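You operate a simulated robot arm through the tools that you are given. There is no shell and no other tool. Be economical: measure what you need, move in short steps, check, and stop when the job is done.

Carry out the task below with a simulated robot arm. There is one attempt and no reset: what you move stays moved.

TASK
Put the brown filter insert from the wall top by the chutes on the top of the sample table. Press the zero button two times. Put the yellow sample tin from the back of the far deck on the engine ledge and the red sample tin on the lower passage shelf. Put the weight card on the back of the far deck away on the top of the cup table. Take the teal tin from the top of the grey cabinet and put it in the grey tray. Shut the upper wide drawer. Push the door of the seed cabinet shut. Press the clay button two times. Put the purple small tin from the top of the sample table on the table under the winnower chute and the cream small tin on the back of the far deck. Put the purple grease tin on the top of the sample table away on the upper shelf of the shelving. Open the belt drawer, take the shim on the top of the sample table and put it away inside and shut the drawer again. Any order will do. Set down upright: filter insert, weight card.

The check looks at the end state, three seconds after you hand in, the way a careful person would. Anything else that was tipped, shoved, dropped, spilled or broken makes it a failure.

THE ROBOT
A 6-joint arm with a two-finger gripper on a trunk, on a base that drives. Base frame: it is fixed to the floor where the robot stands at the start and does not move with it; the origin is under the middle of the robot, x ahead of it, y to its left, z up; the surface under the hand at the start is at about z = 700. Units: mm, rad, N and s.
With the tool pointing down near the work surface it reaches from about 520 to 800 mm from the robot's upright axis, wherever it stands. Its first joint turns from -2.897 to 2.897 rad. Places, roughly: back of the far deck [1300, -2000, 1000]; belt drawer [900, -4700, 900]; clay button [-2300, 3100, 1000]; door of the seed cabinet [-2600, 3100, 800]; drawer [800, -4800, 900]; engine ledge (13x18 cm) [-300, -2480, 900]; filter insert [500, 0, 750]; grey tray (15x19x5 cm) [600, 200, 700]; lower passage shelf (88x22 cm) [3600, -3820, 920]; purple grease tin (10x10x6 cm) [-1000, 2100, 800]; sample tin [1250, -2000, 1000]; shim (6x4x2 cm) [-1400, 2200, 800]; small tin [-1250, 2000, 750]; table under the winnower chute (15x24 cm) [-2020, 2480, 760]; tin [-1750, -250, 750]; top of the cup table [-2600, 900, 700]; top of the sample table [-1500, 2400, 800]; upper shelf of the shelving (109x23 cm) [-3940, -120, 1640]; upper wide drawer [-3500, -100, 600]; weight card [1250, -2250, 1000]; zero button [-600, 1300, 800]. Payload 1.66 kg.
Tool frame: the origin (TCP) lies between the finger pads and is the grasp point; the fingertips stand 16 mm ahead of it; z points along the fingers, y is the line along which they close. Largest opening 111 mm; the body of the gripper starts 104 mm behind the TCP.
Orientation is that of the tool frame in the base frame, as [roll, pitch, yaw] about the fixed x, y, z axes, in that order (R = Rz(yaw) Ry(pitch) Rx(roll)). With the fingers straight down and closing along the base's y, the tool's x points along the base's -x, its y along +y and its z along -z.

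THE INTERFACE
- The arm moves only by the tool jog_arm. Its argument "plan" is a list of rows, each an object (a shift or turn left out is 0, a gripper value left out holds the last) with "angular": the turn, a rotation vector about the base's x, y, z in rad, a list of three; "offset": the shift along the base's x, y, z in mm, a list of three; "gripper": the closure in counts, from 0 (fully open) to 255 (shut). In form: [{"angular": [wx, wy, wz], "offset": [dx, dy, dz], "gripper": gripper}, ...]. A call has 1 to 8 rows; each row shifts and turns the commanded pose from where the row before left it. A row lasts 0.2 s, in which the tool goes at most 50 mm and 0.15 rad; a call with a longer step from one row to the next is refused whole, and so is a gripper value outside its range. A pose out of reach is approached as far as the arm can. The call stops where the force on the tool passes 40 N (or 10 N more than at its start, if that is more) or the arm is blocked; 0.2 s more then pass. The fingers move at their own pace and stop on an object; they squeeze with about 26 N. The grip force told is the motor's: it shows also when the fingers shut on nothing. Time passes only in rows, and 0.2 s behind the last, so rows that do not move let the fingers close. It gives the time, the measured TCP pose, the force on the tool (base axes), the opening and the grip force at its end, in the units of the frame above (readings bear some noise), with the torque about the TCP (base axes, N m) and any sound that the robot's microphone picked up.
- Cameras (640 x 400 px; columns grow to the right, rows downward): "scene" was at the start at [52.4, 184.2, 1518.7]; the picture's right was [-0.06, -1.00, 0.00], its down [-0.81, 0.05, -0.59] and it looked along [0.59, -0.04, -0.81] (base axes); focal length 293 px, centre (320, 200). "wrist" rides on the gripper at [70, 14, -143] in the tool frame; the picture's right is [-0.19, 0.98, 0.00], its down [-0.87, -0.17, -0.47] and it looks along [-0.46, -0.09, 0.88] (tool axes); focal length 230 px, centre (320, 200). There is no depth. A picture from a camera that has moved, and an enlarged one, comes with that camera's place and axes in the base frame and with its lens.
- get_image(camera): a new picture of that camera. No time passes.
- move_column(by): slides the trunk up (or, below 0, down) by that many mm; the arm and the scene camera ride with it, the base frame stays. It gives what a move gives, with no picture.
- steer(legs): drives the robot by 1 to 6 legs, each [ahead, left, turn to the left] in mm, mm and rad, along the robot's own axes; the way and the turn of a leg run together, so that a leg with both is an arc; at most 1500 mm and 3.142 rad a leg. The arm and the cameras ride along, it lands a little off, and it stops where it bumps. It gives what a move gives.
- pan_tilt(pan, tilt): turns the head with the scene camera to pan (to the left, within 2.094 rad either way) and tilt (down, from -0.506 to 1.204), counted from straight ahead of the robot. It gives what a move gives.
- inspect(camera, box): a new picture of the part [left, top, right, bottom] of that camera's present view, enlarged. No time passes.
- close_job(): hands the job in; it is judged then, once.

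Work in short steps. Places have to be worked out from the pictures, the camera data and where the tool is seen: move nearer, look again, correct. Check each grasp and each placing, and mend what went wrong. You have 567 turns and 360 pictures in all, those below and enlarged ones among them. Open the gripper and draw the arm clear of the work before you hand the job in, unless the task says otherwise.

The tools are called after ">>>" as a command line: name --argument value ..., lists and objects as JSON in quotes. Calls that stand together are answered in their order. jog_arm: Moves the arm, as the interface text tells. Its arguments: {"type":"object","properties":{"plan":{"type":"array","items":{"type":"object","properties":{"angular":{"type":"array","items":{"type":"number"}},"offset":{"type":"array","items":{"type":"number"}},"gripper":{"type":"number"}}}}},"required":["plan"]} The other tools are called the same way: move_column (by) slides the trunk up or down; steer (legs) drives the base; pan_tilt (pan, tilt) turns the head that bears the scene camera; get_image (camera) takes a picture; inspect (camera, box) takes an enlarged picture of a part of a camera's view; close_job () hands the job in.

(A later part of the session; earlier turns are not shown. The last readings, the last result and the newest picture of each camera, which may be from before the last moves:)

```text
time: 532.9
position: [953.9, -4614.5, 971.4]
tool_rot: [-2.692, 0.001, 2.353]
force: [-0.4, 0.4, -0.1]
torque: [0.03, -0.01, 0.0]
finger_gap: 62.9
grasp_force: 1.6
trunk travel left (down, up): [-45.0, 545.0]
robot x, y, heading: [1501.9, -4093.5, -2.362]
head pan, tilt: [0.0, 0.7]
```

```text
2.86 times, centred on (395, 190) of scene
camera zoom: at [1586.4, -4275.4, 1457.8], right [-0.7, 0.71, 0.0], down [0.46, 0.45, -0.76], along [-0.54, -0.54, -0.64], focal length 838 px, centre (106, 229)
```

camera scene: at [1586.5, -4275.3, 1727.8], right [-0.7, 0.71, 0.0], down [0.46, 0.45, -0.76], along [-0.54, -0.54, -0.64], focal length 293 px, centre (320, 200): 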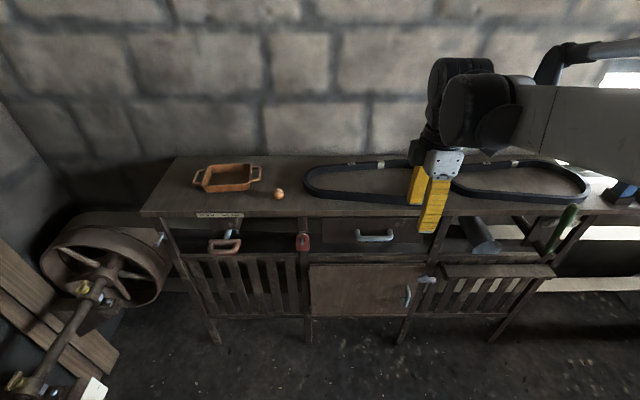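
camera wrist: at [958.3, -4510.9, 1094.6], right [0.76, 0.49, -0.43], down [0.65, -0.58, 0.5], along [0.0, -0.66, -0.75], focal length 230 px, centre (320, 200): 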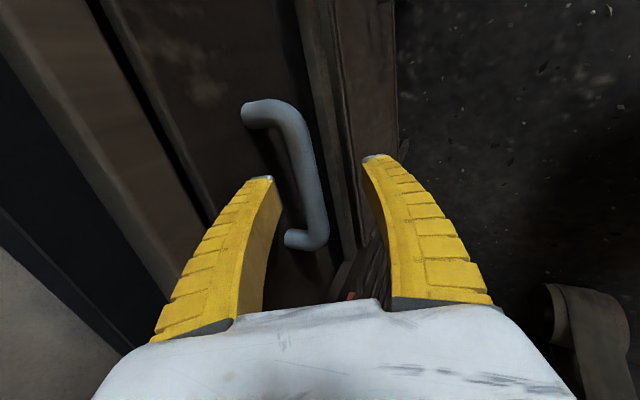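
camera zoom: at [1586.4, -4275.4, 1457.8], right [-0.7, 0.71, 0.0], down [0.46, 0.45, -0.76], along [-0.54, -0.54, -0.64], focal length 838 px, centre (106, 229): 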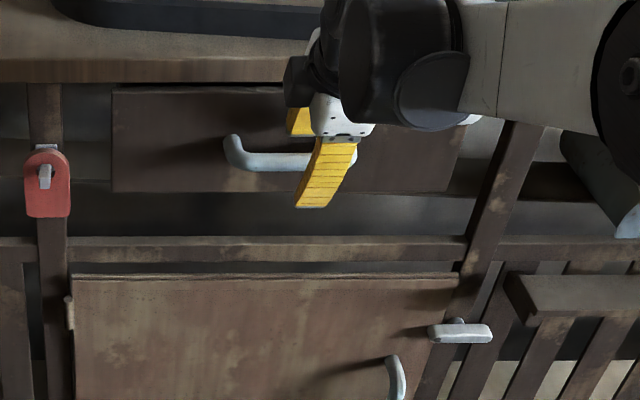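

Finger A is entering behind the bar. Advance another 28 mm, then pull back slowly.

>>> jog_arm --plan '[{"offset": [-8, -9, -25]}]'

>>> get_image --camera "wrist"

>>> jog_arm --plan '[{"offset": [10, 10, 0]}, {"offset": [14, 14, 0]}, {"offset": [14, 14, 0]}, {"offset": [14, 14, 0]}]'

>>> inspect --camera "scene" --box '[290, 120, 480, 280]'

```text
time: 533.3
position: [947.5, -4621.7, 947.8]
tool_rot: [-2.691, 0.002, 2.351]
force: [-0.7, 1.5, -0.2]
torque: [-0.05, 0.03, -0.06]
finger_gap: 62.6
grasp_force: 1.5
trunk travel left (down, up): [-45.0, 545.0]
robot x, y, heading: [1499.1, -4093.3, -2.363]
head pan, tilt: [0.0, 0.7]
```

```text
132 pictures are left
camera wrist: at [951.1, -4519.4, 1070.6], right [0.76, 0.49, -0.43], down [0.65, -0.58, 0.5], along [0.0, -0.66, -0.75], focal length 230 px, centre (320, 200)
```

wrist: 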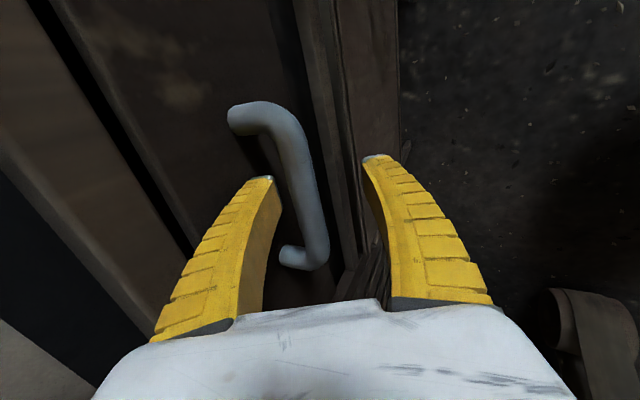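

```text
time: 534.3
position: [999.4, -4570.2, 947.1]
tool_rot: [-2.691, 0.002, 2.35]
force: [-0.2, -0.7, -0.7]
torque: [-0.01, 0.0, 0.01]
finger_gap: 63.1
grasp_force: 1.6
trunk travel left (down, up): [-45.0, 545.0]
robot x, y, heading: [1499.0, -4096.1, -2.361]
head pan, tilt: [0.0, 0.7]
```

```text
2.50 times, centred on (385, 200) of scene
camera zoom: at [1586.7, -4275.0, 1457.9], right [-0.7, 0.71, 0.0], down [0.46, 0.45, -0.77], along [-0.54, -0.54, -0.64], focal length 733 px, centre (158, 200)
```

zoom: 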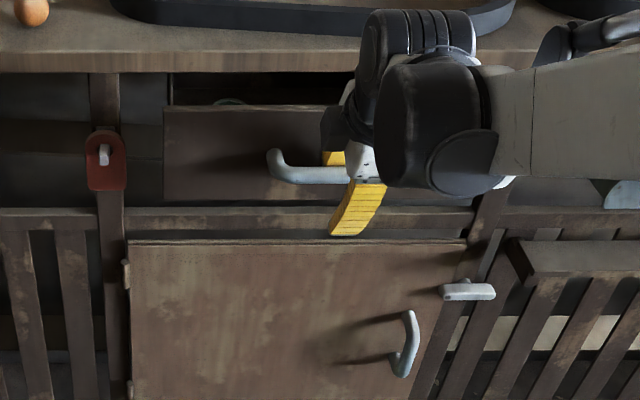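

The drawer slides open. Continue pulling.

>>> jog_arm --plan '[{"offset": [14, 14, 0]}, {"offset": [14, 14, 0]}, {"offset": [14, 14, 0]}, {"offset": [14, 14, 0]}]'

>>> steer --legs '[[-90, 0, 0]]'

>>> get_image --camera "scene"

```text
time: 535.3
position: [1055.9, -4513.8, 947.0]
tool_rot: [-2.691, 0.001, 2.351]
force: [-0.3, -0.3, 0.1]
torque: [-0.02, 0.02, 0.01]
finger_gap: 62.9
grasp_force: 1.1
trunk travel left (down, up): [-45.0, 545.0]
robot x, y, heading: [1499.1, -4091.1, -2.365]
head pan, tilt: [0.0, 0.7]
```

```text
time: 536.5
position: [1120.5, -4451.3, 948.6]
tool_rot: [-2.693, 0.001, 2.35]
force: [1.3, -0.5, -0.1]
torque: [-0.01, -0.02, 0.01]
finger_gap: 62.8
grasp_force: 1.0
trunk travel left (down, up): [-45.0, 545.0]
robot x, y, heading: [1564.6, -4028.9, -2.359]
head pan, tilt: [0.0, 0.7]
```

```text
130 pictures are left
camera scene: at [1651.0, -4211.5, 1457.8], right [-0.7, 0.71, 0.0], down [0.46, 0.45, -0.77], along [-0.54, -0.54, -0.64], focal length 293 px, centre (320, 200)
```

scene: 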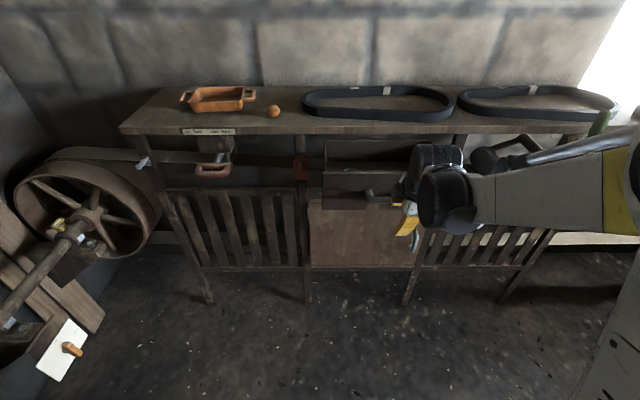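

The drawer is open ~220 mm. I unhook by easing forward and backing out along the tool axis.

>>> jog_arm --plan '[{"offset": [-4, -4, 0]}, {"offset": [10, 11, 36]}, {"offset": [10, 11, 36]}, {"offset": [10, 11, 36]}, {"offset": [10, 11, 36]}, {"offset": [0, 0, 45]}]'

>>> get_image --camera "scene"

>>> get_image --camera "wrist"

```text
time: 537.9
position: [1157.1, -4410.4, 1136.6]
tool_rot: [-2.693, 0.001, 2.352]
force: [0.2, 0.1, 0.7]
torque: [-0.01, 0.02, 0.01]
finger_gap: 63.0
grasp_force: 1.1
trunk travel left (down, up): [-45.0, 545.0]
robot x, y, heading: [1564.3, -4032.5, -2.357]
head pan, tilt: [0.0, 0.7]
```

```text
129 pictures are left
camera scene: at [1650.9, -4211.6, 1457.8], right [-0.7, 0.71, 0.0], down [0.46, 0.45, -0.77], along [-0.54, -0.54, -0.64], focal length 293 px, centre (320, 200)
```

scene: 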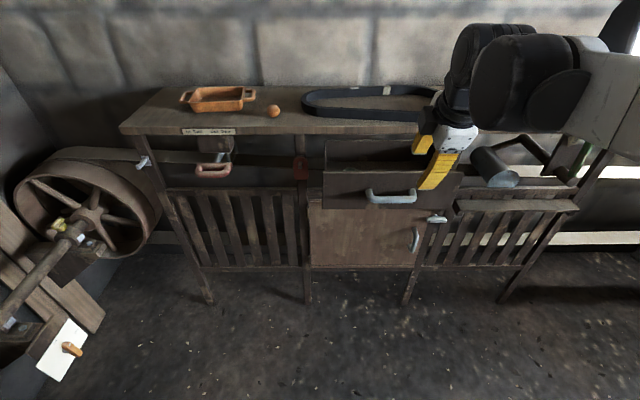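

```text
128 pictures are left
camera wrist: at [1159.4, -4306.3, 1259.5], right [0.76, 0.49, -0.43], down [0.65, -0.58, 0.5], along [0.0, -0.66, -0.75], focal length 230 px, centre (320, 200)
```

wrist: 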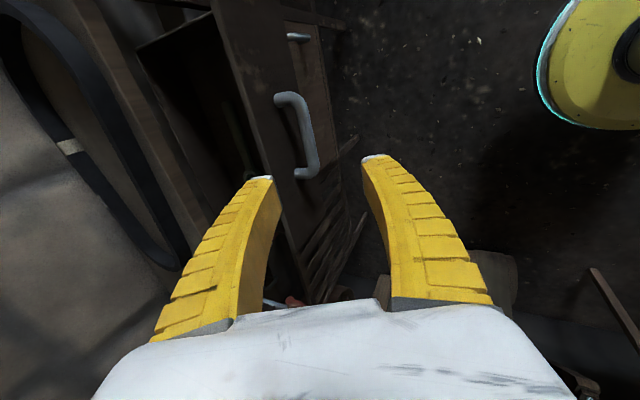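

Drawer stands open. I restore the tool to vertical/nominal yaw, and drive to the weight card on the deck.

>>> jog_arm --plan '[{"angular": [0.105, -0.1065, 0], "offset": [0, 0, 40]}, {"angular": [0.105, -0.1065, 0], "offset": [0, 0, 40]}, {"angular": [0.105, -0.1065, 0], "offset": [0, 0, 20]}, {"angular": [0, 0, -0.143], "gripper": 0}, {"angular": [0, 0, -0.143]}, {"angular": [0, 0, -0.143]}, {"angular": [0, 0, -0.143]}, {"angular": [0, 0, -0.143]}]'

>>> jog_arm --plan '[{"angular": [0, 0, -0.143]}, {"angular": [0, 0, -0.143]}, {"angular": [0, 0, -0.143]}, {"angular": [0, 0, -0.143]}, {"angular": [0, 0, -0.143]}, {"angular": [0, 0, -0.141]}]'

>>> move_column --by 150

>>> steer --legs '[[0, 0, 1.55], [0, 0, 1.55], [0, 1465, 0], [300, 0, 0]]'

>>> pan_tilt --pan 0.0 --tilt 0.8

>>> get_image --camera "scene"

>>> get_image --camera "wrist"

```text
time: 539.6
position: [1156.4, -4410.9, 1236.2]
tool_rot: [-3.141, 0.001, 1.635]
force: [-1.2, 0.3, 0.4]
torque: [0.02, -0.01, -0.01]
finger_gap: 110.9
grasp_force: 0.2
trunk travel left (down, up): [-45.0, 545.0]
robot x, y, heading: [1563.7, -4027.7, -2.363]
head pan, tilt: [0.0, 0.7]
```

```text
time: 541.0
position: [1156.4, -4409.3, 1237.0]
tool_rot: [-3.141, 0.002, 0.777]
force: [0.4, -0.3, -0.8]
torque: [-0.02, -0.01, 0.0]
finger_gap: 111.2
grasp_force: 0.0
trunk travel left (down, up): [-45.0, 545.0]
robot x, y, heading: [1565.9, -4034.9, -2.36]
head pan, tilt: [0.0, 0.7]
```

```text
time: 542.8
position: [1155.9, -4410.7, 1385.8]
tool_rot: [3.141, 0.001, 0.781]
force: [0.1, 0.1, -1.3]
torque: [-0.02, 0.0, 0.0]
finger_gap: 110.8
grasp_force: 0.1
trunk travel left (down, up): [-195.0, 395.0]
robot x, y, heading: [1561.3, -4030.8, -2.359]
head pan, tilt: [0.0, 0.7]
```

```text
time: 559.3
position: [1245.5, -2380.5, 1385.5]
tool_rot: [-3.14, 0.002, -2.424]
force: [0.5, -0.1, 0.2]
torque: [-0.04, 0.03, 0.0]
finger_gap: 110.9
grasp_force: 0.2
trunk travel left (down, up): [-195.0, 395.0]
robot x, y, heading: [815.5, -2734.7, 0.72]
head pan, tilt: [0.0, 0.7]
```

```text
time: 560.0
position: [1244.2, -2380.6, 1386.0]
tool_rot: [3.141, 0.0, -2.423]
force: [0.7, -1.0, 0.3]
torque: [0.01, -0.01, -0.01]
finger_gap: 110.7
grasp_force: 0.2
trunk travel left (down, up): [-195.0, 395.0]
robot x, y, heading: [817.3, -2737.9, 0.708]
head pan, tilt: [0.0, 0.799]
```

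```text
127 pictures are left
camera scene: at [733.9, -2554.9, 1599.6], right [0.66, -0.75, 0.0], down [-0.54, -0.47, -0.7], along [0.53, 0.46, -0.72], focal length 293 px, centre (320, 200)
```

scene: 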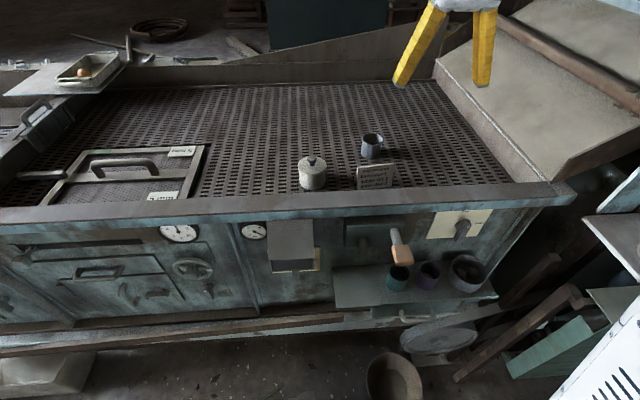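

```text
126 pictures are left
camera wrist: at [1182.4, -2416.1, 1528.3], right [-0.5, 0.86, 0.0], down [0.76, 0.44, 0.47], along [0.41, 0.24, -0.88], focal length 230 px, centre (320, 200)
```

wrist: 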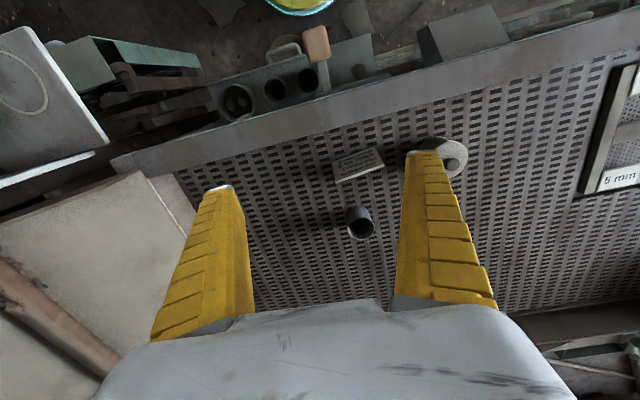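

>>> inspect --camera "wrist" --box '[310, 120, 410, 200]'

>>> inspect --camera "scene" --box '[320, 130, 420, 205]'

```text
5.00 times, centred on (360, 160) of wrist
camera zoom: at [1182.4, -2416.1, 1528.3], right [-0.5, 0.86, 0.0], down [0.76, 0.44, 0.47], along [0.41, 0.24, -0.88], focal length 1150 px, centre (120, 400)
```

zoom: 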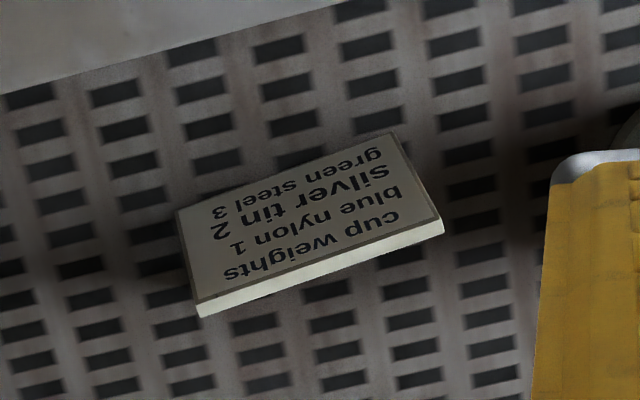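

```text
5.33 times, centred on (370, 168) of scene
camera zoom: at [733.9, -2554.9, 1599.6], right [0.66, -0.75, 0.0], down [-0.54, -0.47, -0.7], along [0.53, 0.46, -0.72], focal length 1564 px, centre (53, 373)
```

zoom: 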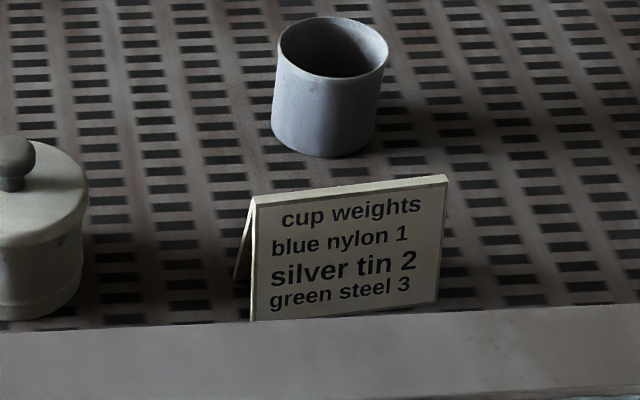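

The card's ridge runs [1252,-2232]→[1327,-2296] at z≈1106. I'll pinch it across the ridge: rotate the tool −1.43 rad, move above it.

>>> jog_arm --plan '[{"angular": [0, 0, -0.143], "offset": [6, 15, 0]}, {"angular": [0, 0, -0.143], "offset": [6, 15, 0]}, {"angular": [0, 0, -0.143], "offset": [6, 15, 0]}, {"angular": [0, 0, -0.143], "offset": [6, 15, 0]}, {"angular": [0, 0, -0.143], "offset": [6, 15, 0]}, {"angular": [0, 0, -0.143], "offset": [5, 14, 0]}, {"angular": [0, 0, -0.143], "offset": [5, 14, 0]}, {"angular": [0, 0, -0.143], "offset": [5, 13, 0], "gripper": 60}]'

>>> jog_arm --plan '[{"angular": [0, 0, -0.143]}, {"angular": [0, 0, -0.143]}]'

>>> move_column --by -195

>>> get_image --camera "wrist"

>>> get_image --camera "scene"

```text
time: 561.8
position: [1290.2, -2265.2, 1386.4]
tool_rot: [3.141, 0.001, 2.713]
force: [0.0, -0.1, -0.2]
torque: [-0.01, 0.0, -0.02]
finger_gap: 86.2
grasp_force: 0.5
trunk travel left (down, up): [-195.0, 395.0]
robot x, y, heading: [814.5, -2739.6, 0.72]
head pan, tilt: [0.0, 0.799]
```

```text
time: 562.4
position: [1290.1, -2265.8, 1385.4]
tool_rot: [-3.14, 0.004, 2.427]
force: [0.4, 0.0, 0.4]
torque: [-0.02, 0.01, 0.03]
finger_gap: 86.1
grasp_force: 1.4
trunk travel left (down, up): [-195.0, 395.0]
robot x, y, heading: [812.0, -2736.3, 0.721]
head pan, tilt: [0.0, 0.799]
```

```text
time: 564.5
position: [1290.0, -2264.8, 1190.7]
tool_rot: [3.141, 0.003, 2.43]
force: [-0.4, -0.2, 0.8]
torque: [-0.01, 0.01, -0.01]
finger_gap: 86.1
grasp_force: 0.9
trunk travel left (down, up): [0.0, 590.0]
robot x, y, heading: [813.4, -2735.6, 0.712]
head pan, tilt: [0.0, 0.799]
```

```text
123 pictures are left
camera wrist: at [1245.2, -2207.9, 1333.7], right [0.79, 0.62, 0.0], down [0.55, -0.69, 0.47], along [0.29, -0.37, -0.88], focal length 230 px, centre (320, 200)
```

wrist: 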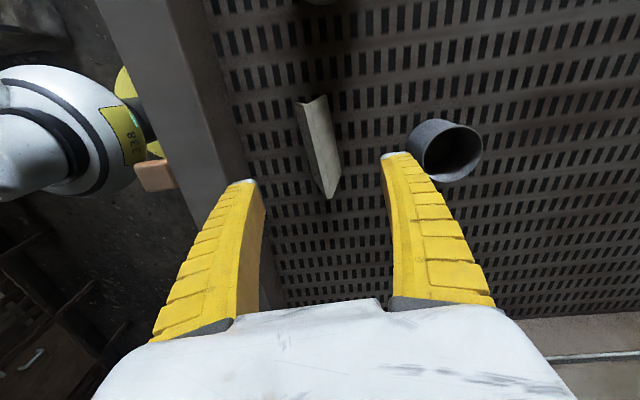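

```text
122 pictures are left
camera scene: at [733.9, -2555.0, 1404.7], right [0.66, -0.75, 0.0], down [-0.54, -0.47, -0.7], along [0.53, 0.46, -0.72], focal length 293 px, centre (320, 200)
```

scene: 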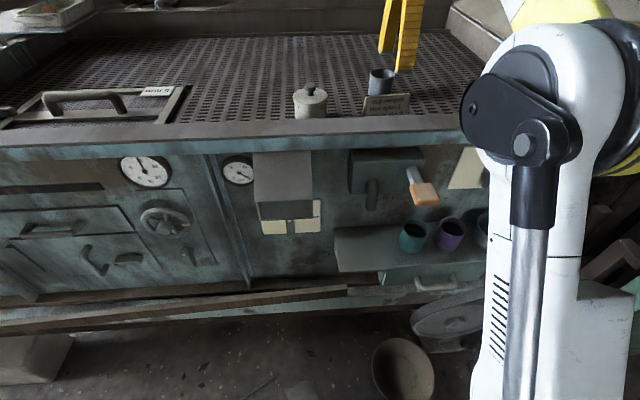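

>>> inspect --camera "wrist" --box '[250, 70, 410, 220]'

```text
2.67 times, centred on (330, 145) of wrist
camera zoom: at [1245.2, -2207.9, 1333.7], right [0.79, 0.62, 0.0], down [0.55, -0.69, 0.47], along [0.29, -0.37, -0.88], focal length 614 px, centre (293, 347)
```

zoom: 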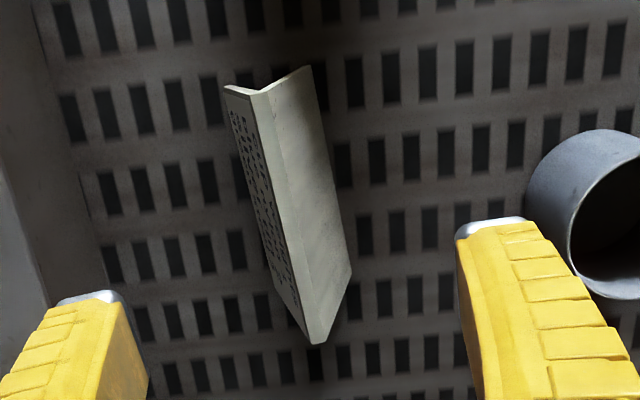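

Ridge and fingers are well aligned. Descend in two steps.

>>> jog_arm --plan '[{"offset": [-2, 0, -40]}, {"offset": [0, 0, -40]}]'

>>> get_image --camera "wrist"

```text
time: 565.1
position: [1288.6, -2264.7, 1111.8]
tool_rot: [3.14, 0.001, 2.431]
force: [-0.1, -0.1, 0.1]
torque: [0.0, -0.01, 0.02]
finger_gap: 86.2
grasp_force: 1.0
trunk travel left (down, up): [0.0, 590.0]
robot x, y, heading: [810.5, -2741.8, 0.713]
head pan, tilt: [0.0, 0.799]
```

```text
120 pictures are left
camera wrist: at [1243.6, -2207.8, 1254.0], right [0.79, 0.62, 0.0], down [0.55, -0.69, 0.47], along [0.29, -0.37, -0.88], focal length 230 px, centre (320, 200)
```

wrist: 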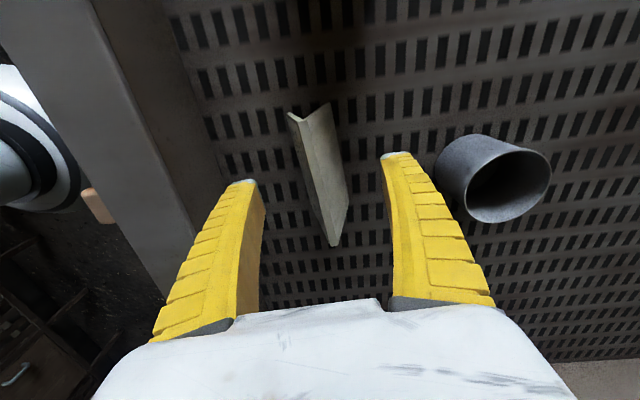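

>>> jog_arm --plan '[{"offset": [0, 0, -30]}, {"offset": [0, 0, -18]}, {"gripper": 255}, {"gripper": 255}, {"gripper": 255}]'

>>> get_image --camera "wrist"

>>> jog_arm --plan '[{"offset": [0, 0, 6]}, {"offset": [0, 0, 8]}, {"offset": [0, 0, 10]}, {"offset": [0, 0, 15]}]'

>>> get_image --camera "wrist"

```text
time: 566.3
position: [1288.7, -2265.3, 1064.3]
tool_rot: [-3.141, 0.003, 2.428]
force: [1.3, 1.5, 10.2]
torque: [0.04, 0.0, 0.11]
finger_gap: 26.0
grasp_force: 25.9
trunk travel left (down, up): [0.0, 590.0]
robot x, y, heading: [813.3, -2735.4, 0.721]
head pan, tilt: [0.0, 0.799]
```

```text
119 pictures are left
camera wrist: at [1243.1, -2207.8, 1206.1], right [0.79, 0.62, 0.0], down [0.55, -0.69, 0.47], along [0.29, -0.37, -0.88], focal length 230 px, centre (320, 200)
```

wrist: 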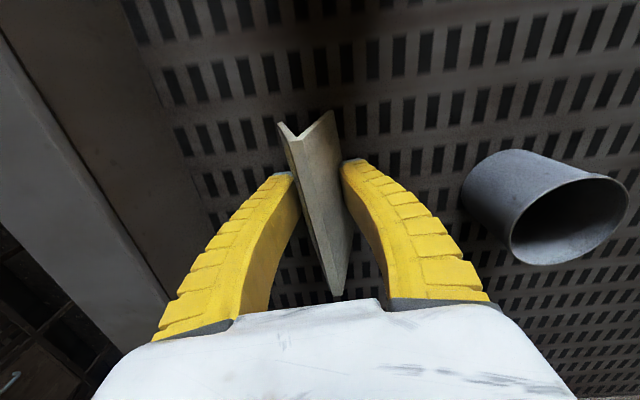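

```text
time: 567.3
position: [1287.2, -2265.9, 1101.6]
tool_rot: [-3.141, 0.001, 2.428]
force: [0.3, 0.1, -0.8]
torque: [0.01, -0.02, 0.03]
finger_gap: 23.4
grasp_force: 25.4
trunk travel left (down, up): [0.0, 590.0]
robot x, y, heading: [816.1, -2735.1, 0.718]
head pan, tilt: [0.0, 0.799]
```

```text
118 pictures are left
camera wrist: at [1243.7, -2208.2, 1244.0], right [0.79, 0.62, 0.0], down [0.55, -0.69, 0.47], along [0.29, -0.37, -0.88], focal length 230 px, centre (320, 200)
```

wrist: 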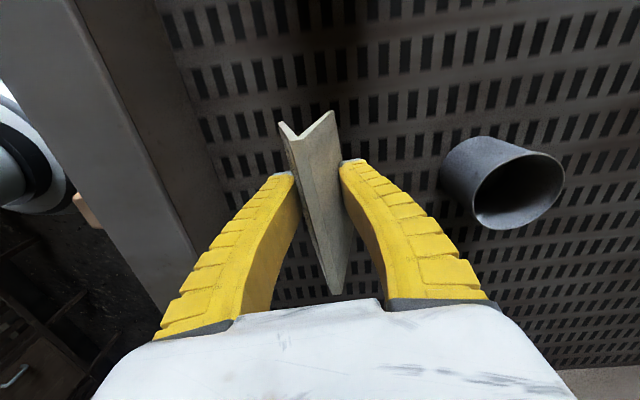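

The card came up upright, though the grip slid slightly. I raise gently and drive toward the cup table.

>>> jog_arm --plan '[{"offset": [0, 0, 15]}, {"offset": [0, 0, 20]}, {"offset": [0, 0, 20]}, {"offset": [0, 0, 20]}, {"offset": [-10, -10, 15]}, {"offset": [-20, -20, 0]}, {"offset": [-25, -25, 0]}, {"offset": [-20, -20, 0]}]'

>>> move_column --by 200

>>> get_image --camera "wrist"

```text
time: 569.1
position: [1212.3, -2340.0, 1193.1]
tool_rot: [-3.141, 0.003, 2.428]
force: [-0.3, 0.0, -0.8]
torque: [-0.02, -0.02, 0.01]
finger_gap: 23.7
grasp_force: 25.8
trunk travel left (down, up): [0.0, 590.0]
robot x, y, heading: [814.5, -2736.8, 0.719]
head pan, tilt: [0.0, 0.799]
```

```text
time: 571.2
position: [1215.5, -2339.9, 1390.7]
tool_rot: [3.14, 0.0, 2.43]
force: [0.1, -0.2, -0.2]
torque: [-0.01, -0.01, -0.04]
finger_gap: 23.5
grasp_force: 25.7
trunk travel left (down, up): [-200.0, 390.0]
robot x, y, heading: [814.3, -2733.6, 0.718]
head pan, tilt: [0.0, 0.799]
```

```text
117 pictures are left
camera wrist: at [1168.9, -2282.3, 1534.2], right [0.79, 0.62, 0.0], down [0.55, -0.69, 0.47], along [0.29, -0.37, -0.88], focal length 230 px, centre (320, 200)
```

wrist: 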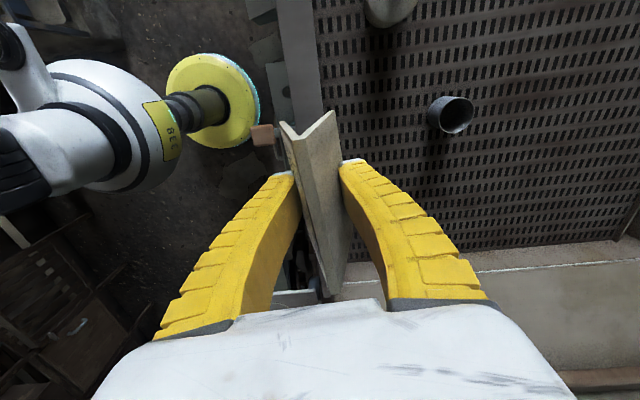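

Stable grip. Drive back along the corridor to the aisle.

>>> steer --legs '[[29, 1196, 0], [29, 1196, 0], [780, 0, 0]]'

>>> get_image --camera "wrist"

```text
time: 586.8
position: [291.4, 22.4, 1393.0]
tool_rot: [-3.141, 0.002, 2.428]
force: [0.3, 0.2, -0.5]
torque: [0.0, 0.04, -0.04]
finger_gap: 22.3
grasp_force: 26.4
trunk travel left (down, up): [-200.0, 390.0]
robot x, y, heading: [-109.5, -372.1, 0.712]
head pan, tilt: [0.0, 0.799]
```

```text
116 pictures are left
camera wrist: at [247.0, 80.6, 1534.2], right [0.79, 0.62, 0.0], down [0.54, -0.69, 0.47], along [0.29, -0.37, -0.88], focal length 230 px, centre (320, 200)
```

wrist: 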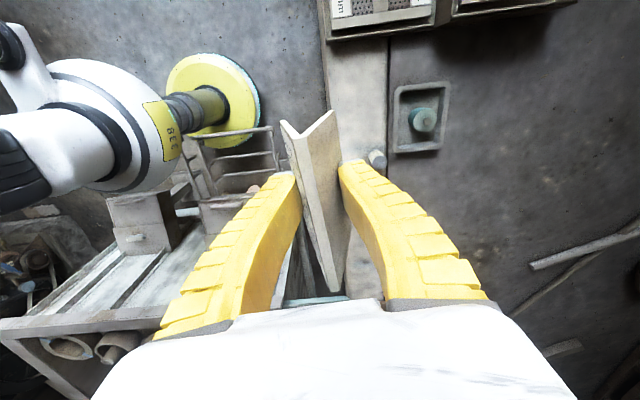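

>>> steer --legs '[[0, 0, 0.103], [0, 1312, 0], [0, 1312, 0], [0, 0, 1.57], [0, 0, 1.57]]'

>>> pan_tilt --pan 0.0 --tilt 0.8

>>> get_image --camera "scene"

>>> get_image --camera "wrist"

```text
time: 607.7
position: [-2372.8, 985.6, 1391.6]
tool_rot: [3.141, 0.0, -0.616]
force: [-0.9, 0.1, -0.1]
torque: [-0.02, 0.01, 0.01]
finger_gap: 21.0
grasp_force: 26.2
trunk travel left (down, up): [-200.0, 390.0]
robot x, y, heading: [-2013.3, 1421.5, -2.333]
head pan, tilt: [0.0, 0.799]
```

```text
time: 608.3
position: [-2372.7, 985.7, 1391.9]
tool_rot: [-3.141, 0.0, -0.616]
force: [0.2, 0.5, -0.3]
torque: [0.0, 0.01, 0.03]
finger_gap: 20.8
grasp_force: 26.1
trunk travel left (down, up): [-200.0, 390.0]
robot x, y, heading: [-2011.4, 1417.4, -2.334]
head pan, tilt: [0.0, 0.799]
```

```text
115 pictures are left
camera scene: at [-1918.6, 1242.1, 1604.6], right [-0.73, 0.69, 0.0], down [0.49, 0.52, -0.7], along [-0.48, -0.51, -0.72], focal length 293 px, centre (320, 200)
```

scene: 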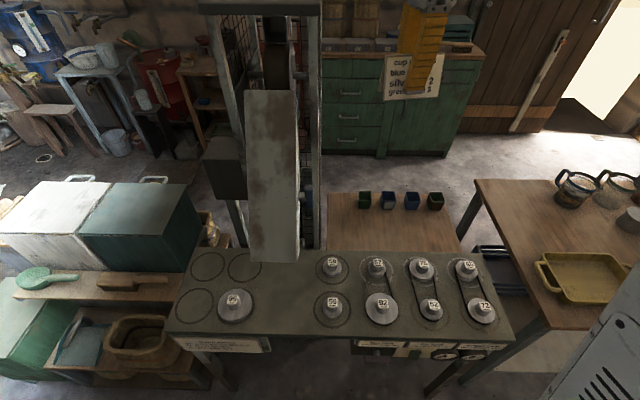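

```text
114 pictures are left
camera wrist: at [-2325.3, 935.1, 1534.4], right [-0.72, -0.69, 0.0], down [-0.61, 0.64, 0.47], along [-0.33, 0.34, -0.88], focal length 230 px, centre (320, 200)
```

wrist: 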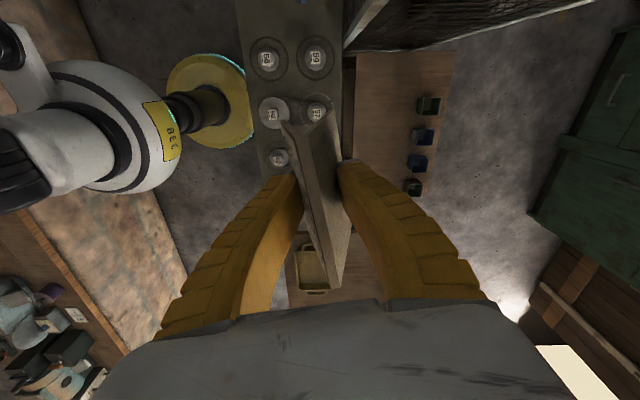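

The cup table (wood, four cups at its far edge) has free room at about [-2587,897]. I move slightly closer and over the spot, then lower.

>>> steer --legs '[[70, 0, 0]]'

>>> jog_arm --plan '[{"offset": [-33, -8, 0]}, {"offset": [-33, -8, 0]}, {"offset": [-33, -8, 0]}, {"offset": [-33, -8, 0]}, {"offset": [-32, -7, 0]}]'

>>> move_column --by -200

>>> get_image --camera "scene"

>>> get_image --camera "wrist"

```text
time: 609.3
position: [-2422.1, 935.5, 1391.7]
tool_rot: [-3.14, 0.0, -0.616]
force: [0.2, 0.4, 0.0]
torque: [0.04, -0.03, -0.05]
finger_gap: 20.8
grasp_force: 26.1
trunk travel left (down, up): [-200.0, 390.0]
robot x, y, heading: [-2063.4, 1368.3, -2.329]
head pan, tilt: [0.0, 0.799]
```

```text
time: 610.5
position: [-2584.3, 897.9, 1387.8]
tool_rot: [-3.14, 0.003, -0.617]
force: [-0.4, 0.4, 0.2]
torque: [0.01, 0.0, 0.01]
finger_gap: 20.8
grasp_force: 25.6
out of reach, approached as far as the arm can: row 5
trunk travel left (down, up): [-200.0, 390.0]
robot x, y, heading: [-2060.5, 1367.6, -2.334]
head pan, tilt: [0.0, 0.799]
```

```text
time: 612.7
position: [-2582.4, 897.7, 1190.0]
tool_rot: [-3.141, 0.002, -0.616]
force: [-1.4, -0.7, -0.4]
torque: [-0.02, 0.02, 0.0]
finger_gap: 20.7
grasp_force: 26.3
trunk travel left (down, up): [0.0, 590.0]
robot x, y, heading: [-2060.9, 1367.5, -2.33]
head pan, tilt: [0.0, 0.799]
```

```text
113 pictures are left
camera scene: at [-1966.1, 1192.0, 1404.7], right [-0.73, 0.69, 0.0], down [0.49, 0.52, -0.7], along [-0.48, -0.51, -0.72], focal length 293 px, centre (320, 200)
```

scene: 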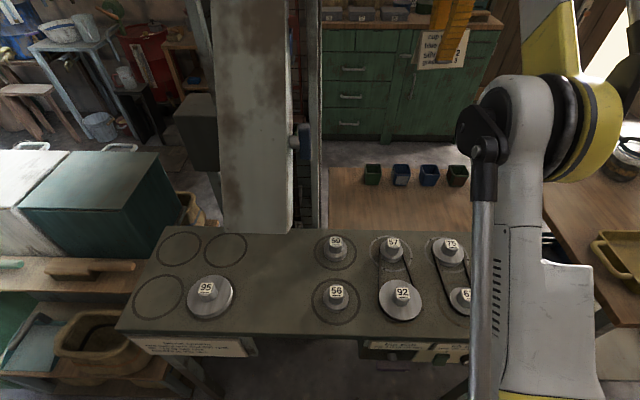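

```text
112 pictures are left
camera wrist: at [-2533.8, 848.3, 1331.8], right [-0.72, -0.69, 0.0], down [-0.61, 0.64, 0.47], along [-0.33, 0.34, -0.88], focal length 230 px, centre (320, 200)
```

wrist: 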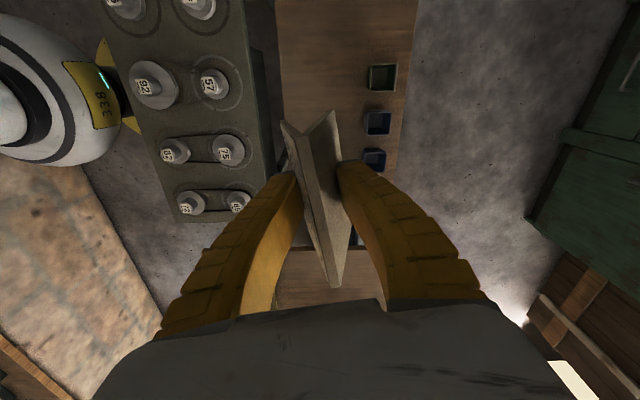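

Landing point is centred on the free wood. I lower in stages.

>>> jog_arm --plan '[{"offset": [0, 0, -45]}, {"offset": [0, 0, -45]}, {"offset": [0, 0, -45]}, {"offset": [0, 0, -45]}, {"offset": [0, 0, -45]}, {"offset": [0, 0, -45]}]'

>>> get_image --camera "wrist"

>>> get_image --camera "scene"

```text
time: 614.1
position: [-2582.6, 898.5, 917.1]
tool_rot: [-3.14, 0.001, -0.616]
force: [-0.2, 0.1, -0.9]
torque: [-0.02, 0.05, 0.0]
finger_gap: 20.6
grasp_force: 26.1
trunk travel left (down, up): [0.0, 590.0]
robot x, y, heading: [-2060.2, 1360.7, -2.334]
head pan, tilt: [0.0, 0.799]
```

```text
111 pictures are left
camera wrist: at [-2534.5, 848.1, 1059.8], right [-0.72, -0.69, 0.0], down [-0.61, 0.64, 0.47], along [-0.33, 0.34, -0.88], focal length 230 px, centre (320, 200)
```

wrist: 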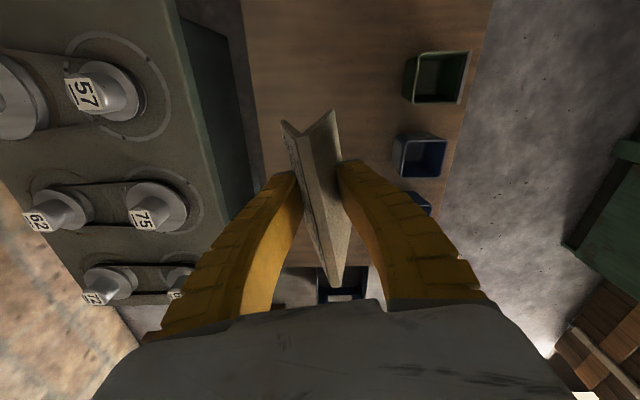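

```text
110 pictures are left
camera scene: at [-1966.2, 1191.9, 1404.6], right [-0.73, 0.69, 0.0], down [0.49, 0.52, -0.7], along [-0.48, -0.51, -0.72], focal length 293 px, centre (320, 200)
```

scene: 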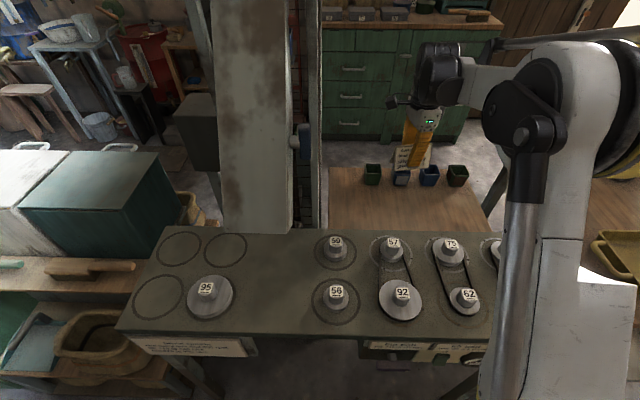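

Good. Continue down toward the tabletop.

>>> jog_arm --plan '[{"offset": [0, 0, -40]}, {"offset": [0, 0, -40]}, {"offset": [0, 0, -35]}]'

>>> inspect --camera "scene" --box '[330, 130, 490, 250]'

>>> get_image --camera "wrist"

```text
time: 614.9
position: [-2584.3, 898.0, 802.2]
tool_rot: [-3.141, 0.002, -0.616]
force: [0.7, -0.2, -0.7]
torque: [0.0, -0.01, 0.01]
finger_gap: 20.6
grasp_force: 26.4
trunk travel left (down, up): [0.0, 590.0]
robot x, y, heading: [-2058.3, 1366.4, -2.334]
head pan, tilt: [0.0, 0.799]
```

```text
3.33 times, centred on (410, 190) of scene
camera zoom: at [-1966.2, 1191.9, 1404.6], right [-0.73, 0.69, 0.0], down [0.49, 0.52, -0.7], along [-0.48, -0.51, -0.72], focal length 977 px, centre (20, 233)
```

zoom: 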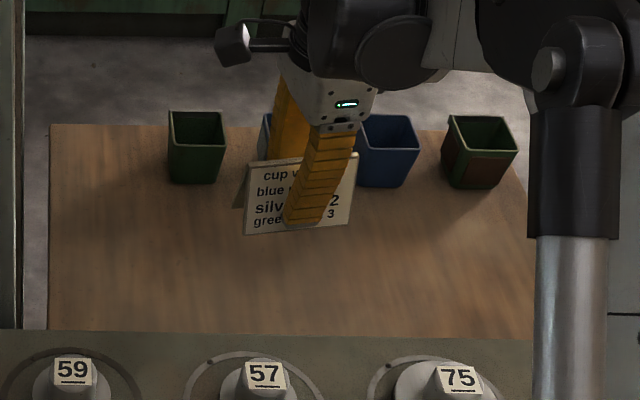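

```text
108 pictures are left
camera wrist: at [-2534.0, 848.5, 945.4], right [-0.72, -0.69, 0.0], down [-0.61, 0.64, 0.47], along [-0.33, 0.34, -0.88], focal length 230 px, centre (320, 200)
```

wrist: 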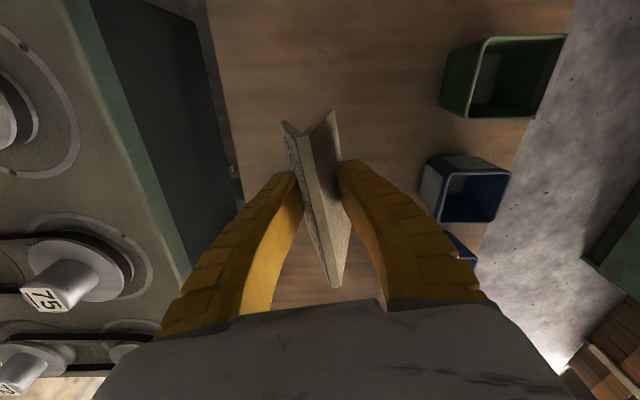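

>>> jog_arm --plan '[{"offset": [0, 0, -15]}, {"offset": [0, 0, -10]}, {"offset": [0, 0, -6]}]'

>>> jog_arm --plan '[{"offset": [0, 0, -6]}, {"offset": [0, 0, -4]}, {"offset": [0, 0, -4]}]'

>>> inspect --camera "scene" --box '[330, 130, 490, 250]'

```text
time: 615.7
position: [-2582.2, 899.5, 770.7]
tool_rot: [-3.14, 0.001, -0.615]
force: [1.0, 0.3, -0.1]
torque: [-0.01, 0.0, 0.01]
finger_gap: 20.7
grasp_force: 26.4
trunk travel left (down, up): [0.0, 590.0]
robot x, y, heading: [-2060.9, 1369.1, -2.325]
head pan, tilt: [0.0, 0.799]
```

```text
time: 616.5
position: [-2582.4, 897.4, 758.1]
tool_rot: [-3.141, 0.001, -0.615]
force: [-0.3, -0.2, -0.6]
torque: [0.0, -0.02, -0.05]
finger_gap: 20.5
grasp_force: 25.7
trunk travel left (down, up): [0.0, 590.0]
robot x, y, heading: [-2063.7, 1365.3, -2.327]
head pan, tilt: [0.0, 0.799]
```

```text
3.33 times, centred on (410, 190) of scene
camera zoom: at [-1966.1, 1191.9, 1404.6], right [-0.73, 0.69, 0.0], down [0.49, 0.52, -0.7], along [-0.48, -0.51, -0.72], focal length 977 px, centre (20, 233)
```

zoom: 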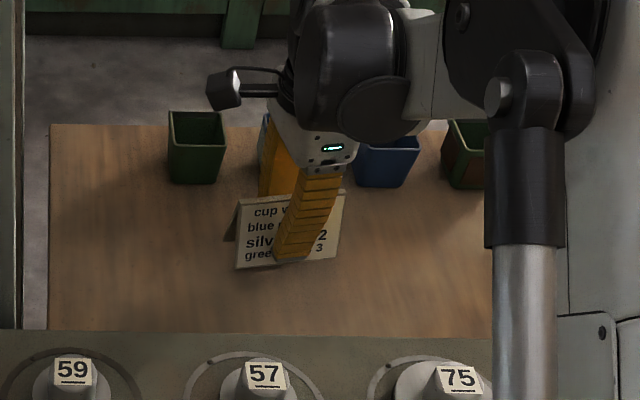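

>>> jog_arm --plan '[{"offset": [0, 0, -5]}, {"offset": [0, 0, -5]}, {"offset": [0, 0, -4]}]'

>>> jog_arm --plan '[{"offset": [0, 0, -4]}, {"offset": [0, 0, -3]}]'

>>> inspect --camera "scene" --box '[350, 160, 450, 235]'

```text
time: 617.3
position: [-2582.0, 899.1, 744.4]
tool_rot: [3.141, 0.003, -0.616]
force: [-0.2, 0.3, -0.5]
torque: [0.03, 0.01, -0.01]
finger_gap: 20.5
grasp_force: 25.9
trunk travel left (down, up): [0.0, 590.0]
robot x, y, heading: [-2062.8, 1366.9, -2.334]
head pan, tilt: [0.0, 0.799]
```

```text
time: 617.9
position: [-2581.6, 898.1, 738.7]
tool_rot: [3.141, 0.002, -0.617]
force: [-0.3, -0.5, -0.4]
torque: [0.02, -0.02, -0.05]
finger_gap: 20.5
grasp_force: 25.5
trunk travel left (down, up): [0.0, 590.0]
robot x, y, heading: [-2064.6, 1365.6, -2.333]
head pan, tilt: [0.0, 0.799]
```

```text
5.33 times, centred on (400, 198) of scene
camera zoom: at [-1966.2, 1191.9, 1404.6], right [-0.73, 0.69, 0.0], down [0.49, 0.52, -0.7], along [-0.48, -0.51, -0.72], focal length 1564 px, centre (-107, 213)
```

zoom: 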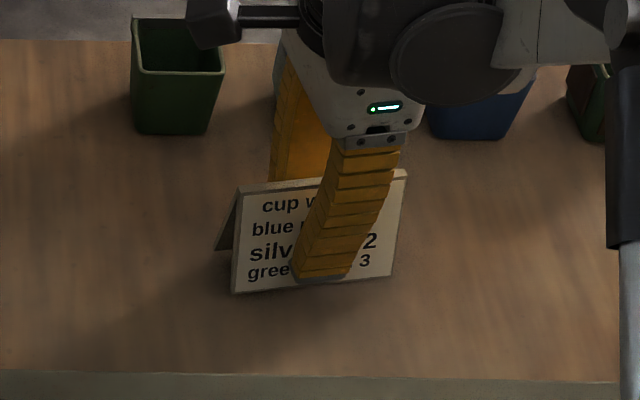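

>>> jog_arm --plan '[{"offset": [0, 0, -3]}, {"offset": [0, 0, -3]}]'

>>> jog_arm --plan '[{"offset": [0, 0, -3]}, {"offset": [0, 0, -3]}]'

>>> jog_arm --plan '[{"offset": [0, 0, -3]}, {"offset": [0, 0, -2]}]'

```text
time: 618.5
position: [-2582.8, 899.6, 732.1]
tool_rot: [3.14, 0.004, -0.615]
force: [-1.2, -0.6, 0.0]
torque: [0.01, 0.03, 0.0]
finger_gap: 20.4
grasp_force: 26.7
trunk travel left (down, up): [0.0, 590.0]
robot x, y, heading: [-2060.7, 1367.2, -2.329]
head pan, tilt: [0.0, 0.799]
```

```text
time: 619.1
position: [-2583.2, 898.1, 728.5]
tool_rot: [3.138, 0.002, -0.619]
force: [-1.4, -0.1, 20.2]
torque: [-0.01, -0.01, -0.02]
finger_gap: 28.2
grasp_force: 26.4
trunk travel left (down, up): [0.0, 590.0]
robot x, y, heading: [-2060.9, 1368.0, -2.331]
head pan, tilt: [0.0, 0.799]
```

```text
time: 619.7
position: [-2581.3, 898.8, 720.8]
tool_rot: [3.14, 0.002, -0.616]
force: [-3.3, -2.1, 24.6]
torque: [0.02, -0.01, -0.03]
finger_gap: 36.1
grasp_force: 26.4
trunk travel left (down, up): [0.0, 590.0]
robot x, y, heading: [-2063.1, 1368.8, -2.326]
head pan, tilt: [0.0, 0.799]
```

The card touched the table. I open and rise straight.

>>> jog_arm --plan '[{"gripper": 110}, {"gripper": 90}, {"gripper": 90}, {"offset": [0, 0, 20]}, {"offset": [0, 0, 30]}, {"offset": [0, 0, 40]}, {"offset": [0, 0, 45]}, {"offset": [0, 0, 45]}]'

>>> inspect --camera "scene" --box '[330, 130, 490, 250]'

>>> get_image --camera "wrist"

```text
time: 621.5
position: [-2581.7, 897.6, 902.6]
tool_rot: [-3.14, 0.003, -0.616]
force: [-0.2, 0.2, -0.2]
torque: [0.01, -0.03, 0.02]
finger_gap: 73.4
grasp_force: 1.1
trunk travel left (down, up): [0.0, 590.0]
robot x, y, heading: [-2061.0, 1365.0, -2.331]
head pan, tilt: [0.0, 0.799]
```

```text
3.33 times, centred on (410, 190) of scene
camera zoom: at [-1966.1, 1192.0, 1404.6], right [-0.73, 0.69, 0.0], down [0.49, 0.52, -0.7], along [-0.48, -0.51, -0.72], focal length 977 px, centre (20, 233)
```

zoom: 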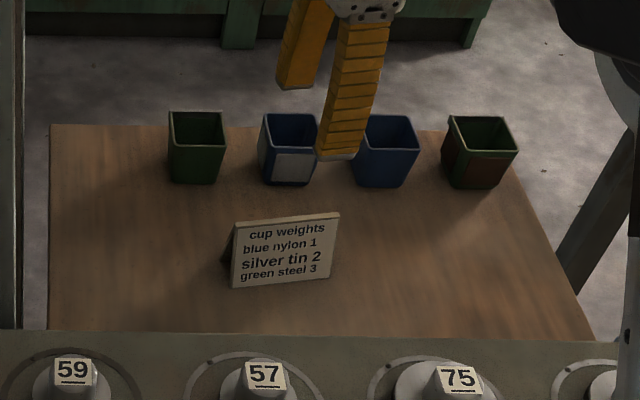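

```text
104 pictures are left
camera wrist: at [-2533.5, 847.7, 1044.7], right [-0.72, -0.69, 0.0], down [-0.61, 0.64, 0.47], along [-0.33, 0.34, -0.88], focal length 230 px, centre (320, 200)
```

wrist: 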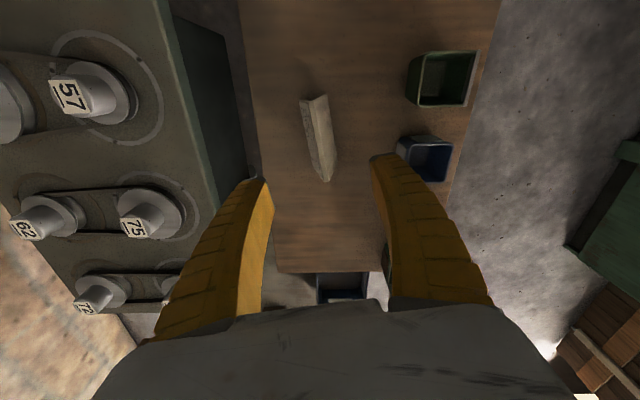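

The card stands upright on the cup table. Last item: the shim. I retract, restore the yaw, and turn to the sample table.

>>> move_column --by 350

>>> jog_arm --plan '[{"angular": [0, 0, 0.143], "offset": [28, 24, 0]}, {"angular": [0, 0, 0.143], "offset": [28, 24, 0]}, {"angular": [0, 0, 0.143], "offset": [28, 24, 0]}, {"angular": [0, 0, 0.143], "offset": [28, 24, 0]}, {"angular": [0, 0, 0.143]}, {"angular": [0, 0, 0.143]}, {"angular": [0, 0, 0.143]}, {"angular": [0, 0, 0.143]}]'

>>> jog_arm --plan '[{"angular": [0, 0, 0.143]}, {"angular": [0, 0, 0.143], "gripper": 0}]'

>>> steer --legs '[[-60, 0, 0], [0, 0, -1.57], [0, 0, -1.57], [290, 84, 0]]'

>>> get_image --camera "scene"

>>> get_image --camera "wrist"

```text
time: 624.9
position: [-2582.3, 897.2, 1251.2]
tool_rot: [-3.142, 0.0, -0.616]
force: [-0.4, 0.3, 0.3]
torque: [-0.03, 0.02, -0.01]
finger_gap: 73.4
grasp_force: 1.2
trunk travel left (down, up): [-350.0, 240.0]
robot x, y, heading: [-2062.2, 1368.1, -2.33]
head pan, tilt: [0.0, 0.799]
```

```text
time: 626.7
position: [-2469.3, 993.4, 1251.5]
tool_rot: [3.141, 0.001, 0.528]
force: [0.6, 0.2, -0.2]
torque: [-0.02, 0.02, -0.01]
finger_gap: 73.2
grasp_force: 1.2
trunk travel left (down, up): [-350.0, 240.0]
robot x, y, heading: [-2061.6, 1366.7, -2.326]
head pan, tilt: [0.0, 0.799]
```

```text
time: 627.3
position: [-2470.0, 994.8, 1252.2]
tool_rot: [-3.142, 0.002, 0.814]
force: [-0.2, 0.8, 0.3]
torque: [0.0, 0.01, -0.03]
finger_gap: 110.9
grasp_force: 0.0
trunk travel left (down, up): [-350.0, 240.0]
robot x, y, heading: [-2061.8, 1367.5, -2.327]
head pan, tilt: [0.0, 0.799]
```

```text
time: 637.6
position: [-1471.5, 2054.8, 1251.2]
tool_rot: [-3.14, 0.002, -2.331]
force: [0.1, 0.4, 0.2]
torque: [-0.04, 0.02, 0.01]
finger_gap: 110.9
grasp_force: 0.1
trunk travel left (down, up): [-350.0, 240.0]
robot x, y, heading: [-1879.8, 1678.1, 0.811]
head pan, tilt: [0.0, 0.799]
```

```text
103 pictures are left
camera scene: at [-1976.9, 1854.9, 1754.5], right [0.73, -0.69, 0.0], down [-0.49, -0.52, -0.7], along [0.48, 0.51, -0.72], focal length 293 px, centre (320, 200)
```

scene: 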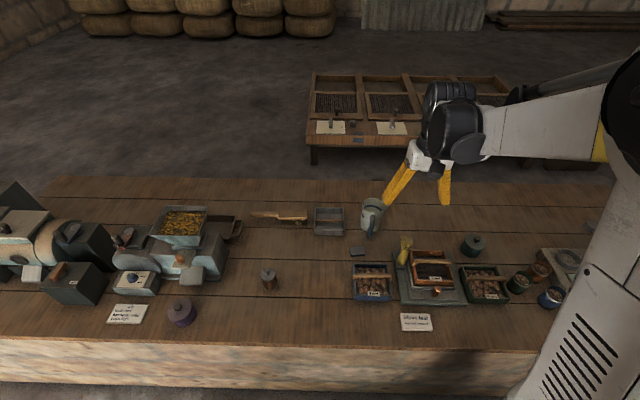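

```text
102 pictures are left
camera wrist: at [-1529.6, 2015.1, 1393.8], right [-0.58, 0.81, 0.0], down [0.72, 0.51, 0.47], along [0.39, 0.28, -0.88], focal length 230 px, centre (320, 200)
```

wrist: 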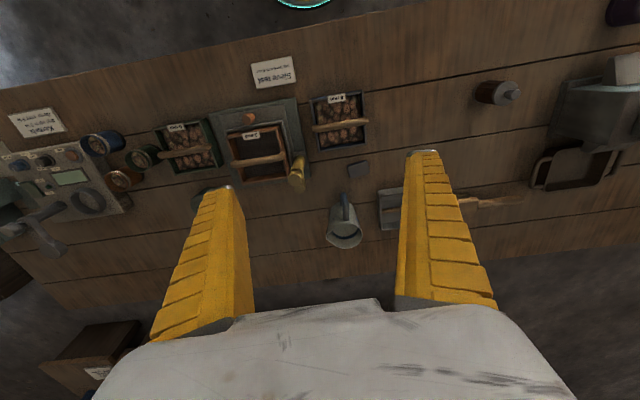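

>>> inspect --camera "wrist" --box '[300, 120, 420, 220]'

>>> inspect --camera "scene" --box '[310, 190, 430, 310]'

```text
4.00 times, centred on (360, 170) of wrist
camera zoom: at [-1529.6, 2015.1, 1393.8], right [-0.58, 0.81, 0.0], down [0.72, 0.51, 0.47], along [0.39, 0.28, -0.88], focal length 920 px, centre (160, 320)
```

zoom: 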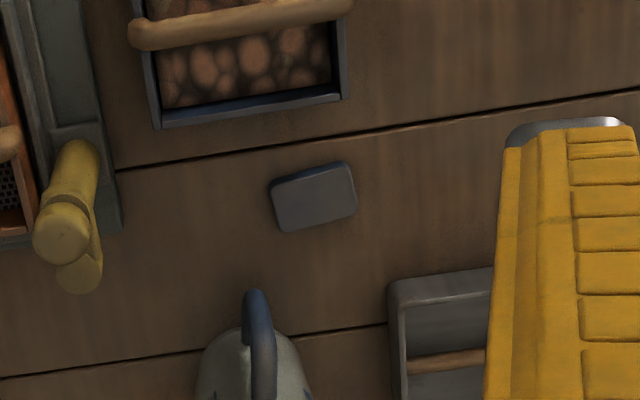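

```text
3.33 times, centred on (370, 250) of scene
camera zoom: at [-1976.9, 1854.9, 1754.5], right [0.73, -0.69, 0.0], down [-0.49, -0.52, -0.7], along [0.48, 0.51, -0.72], focal length 977 px, centre (153, 33)
```

zoom: 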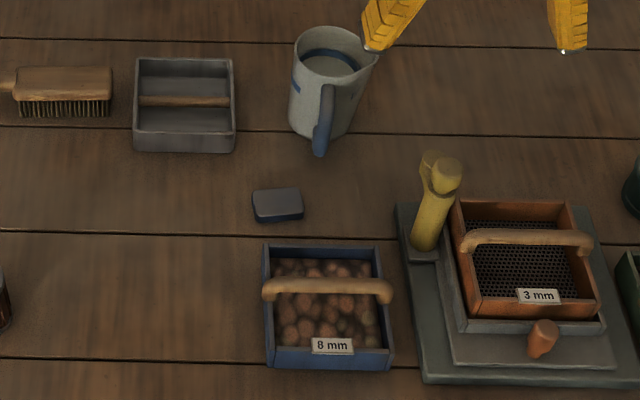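

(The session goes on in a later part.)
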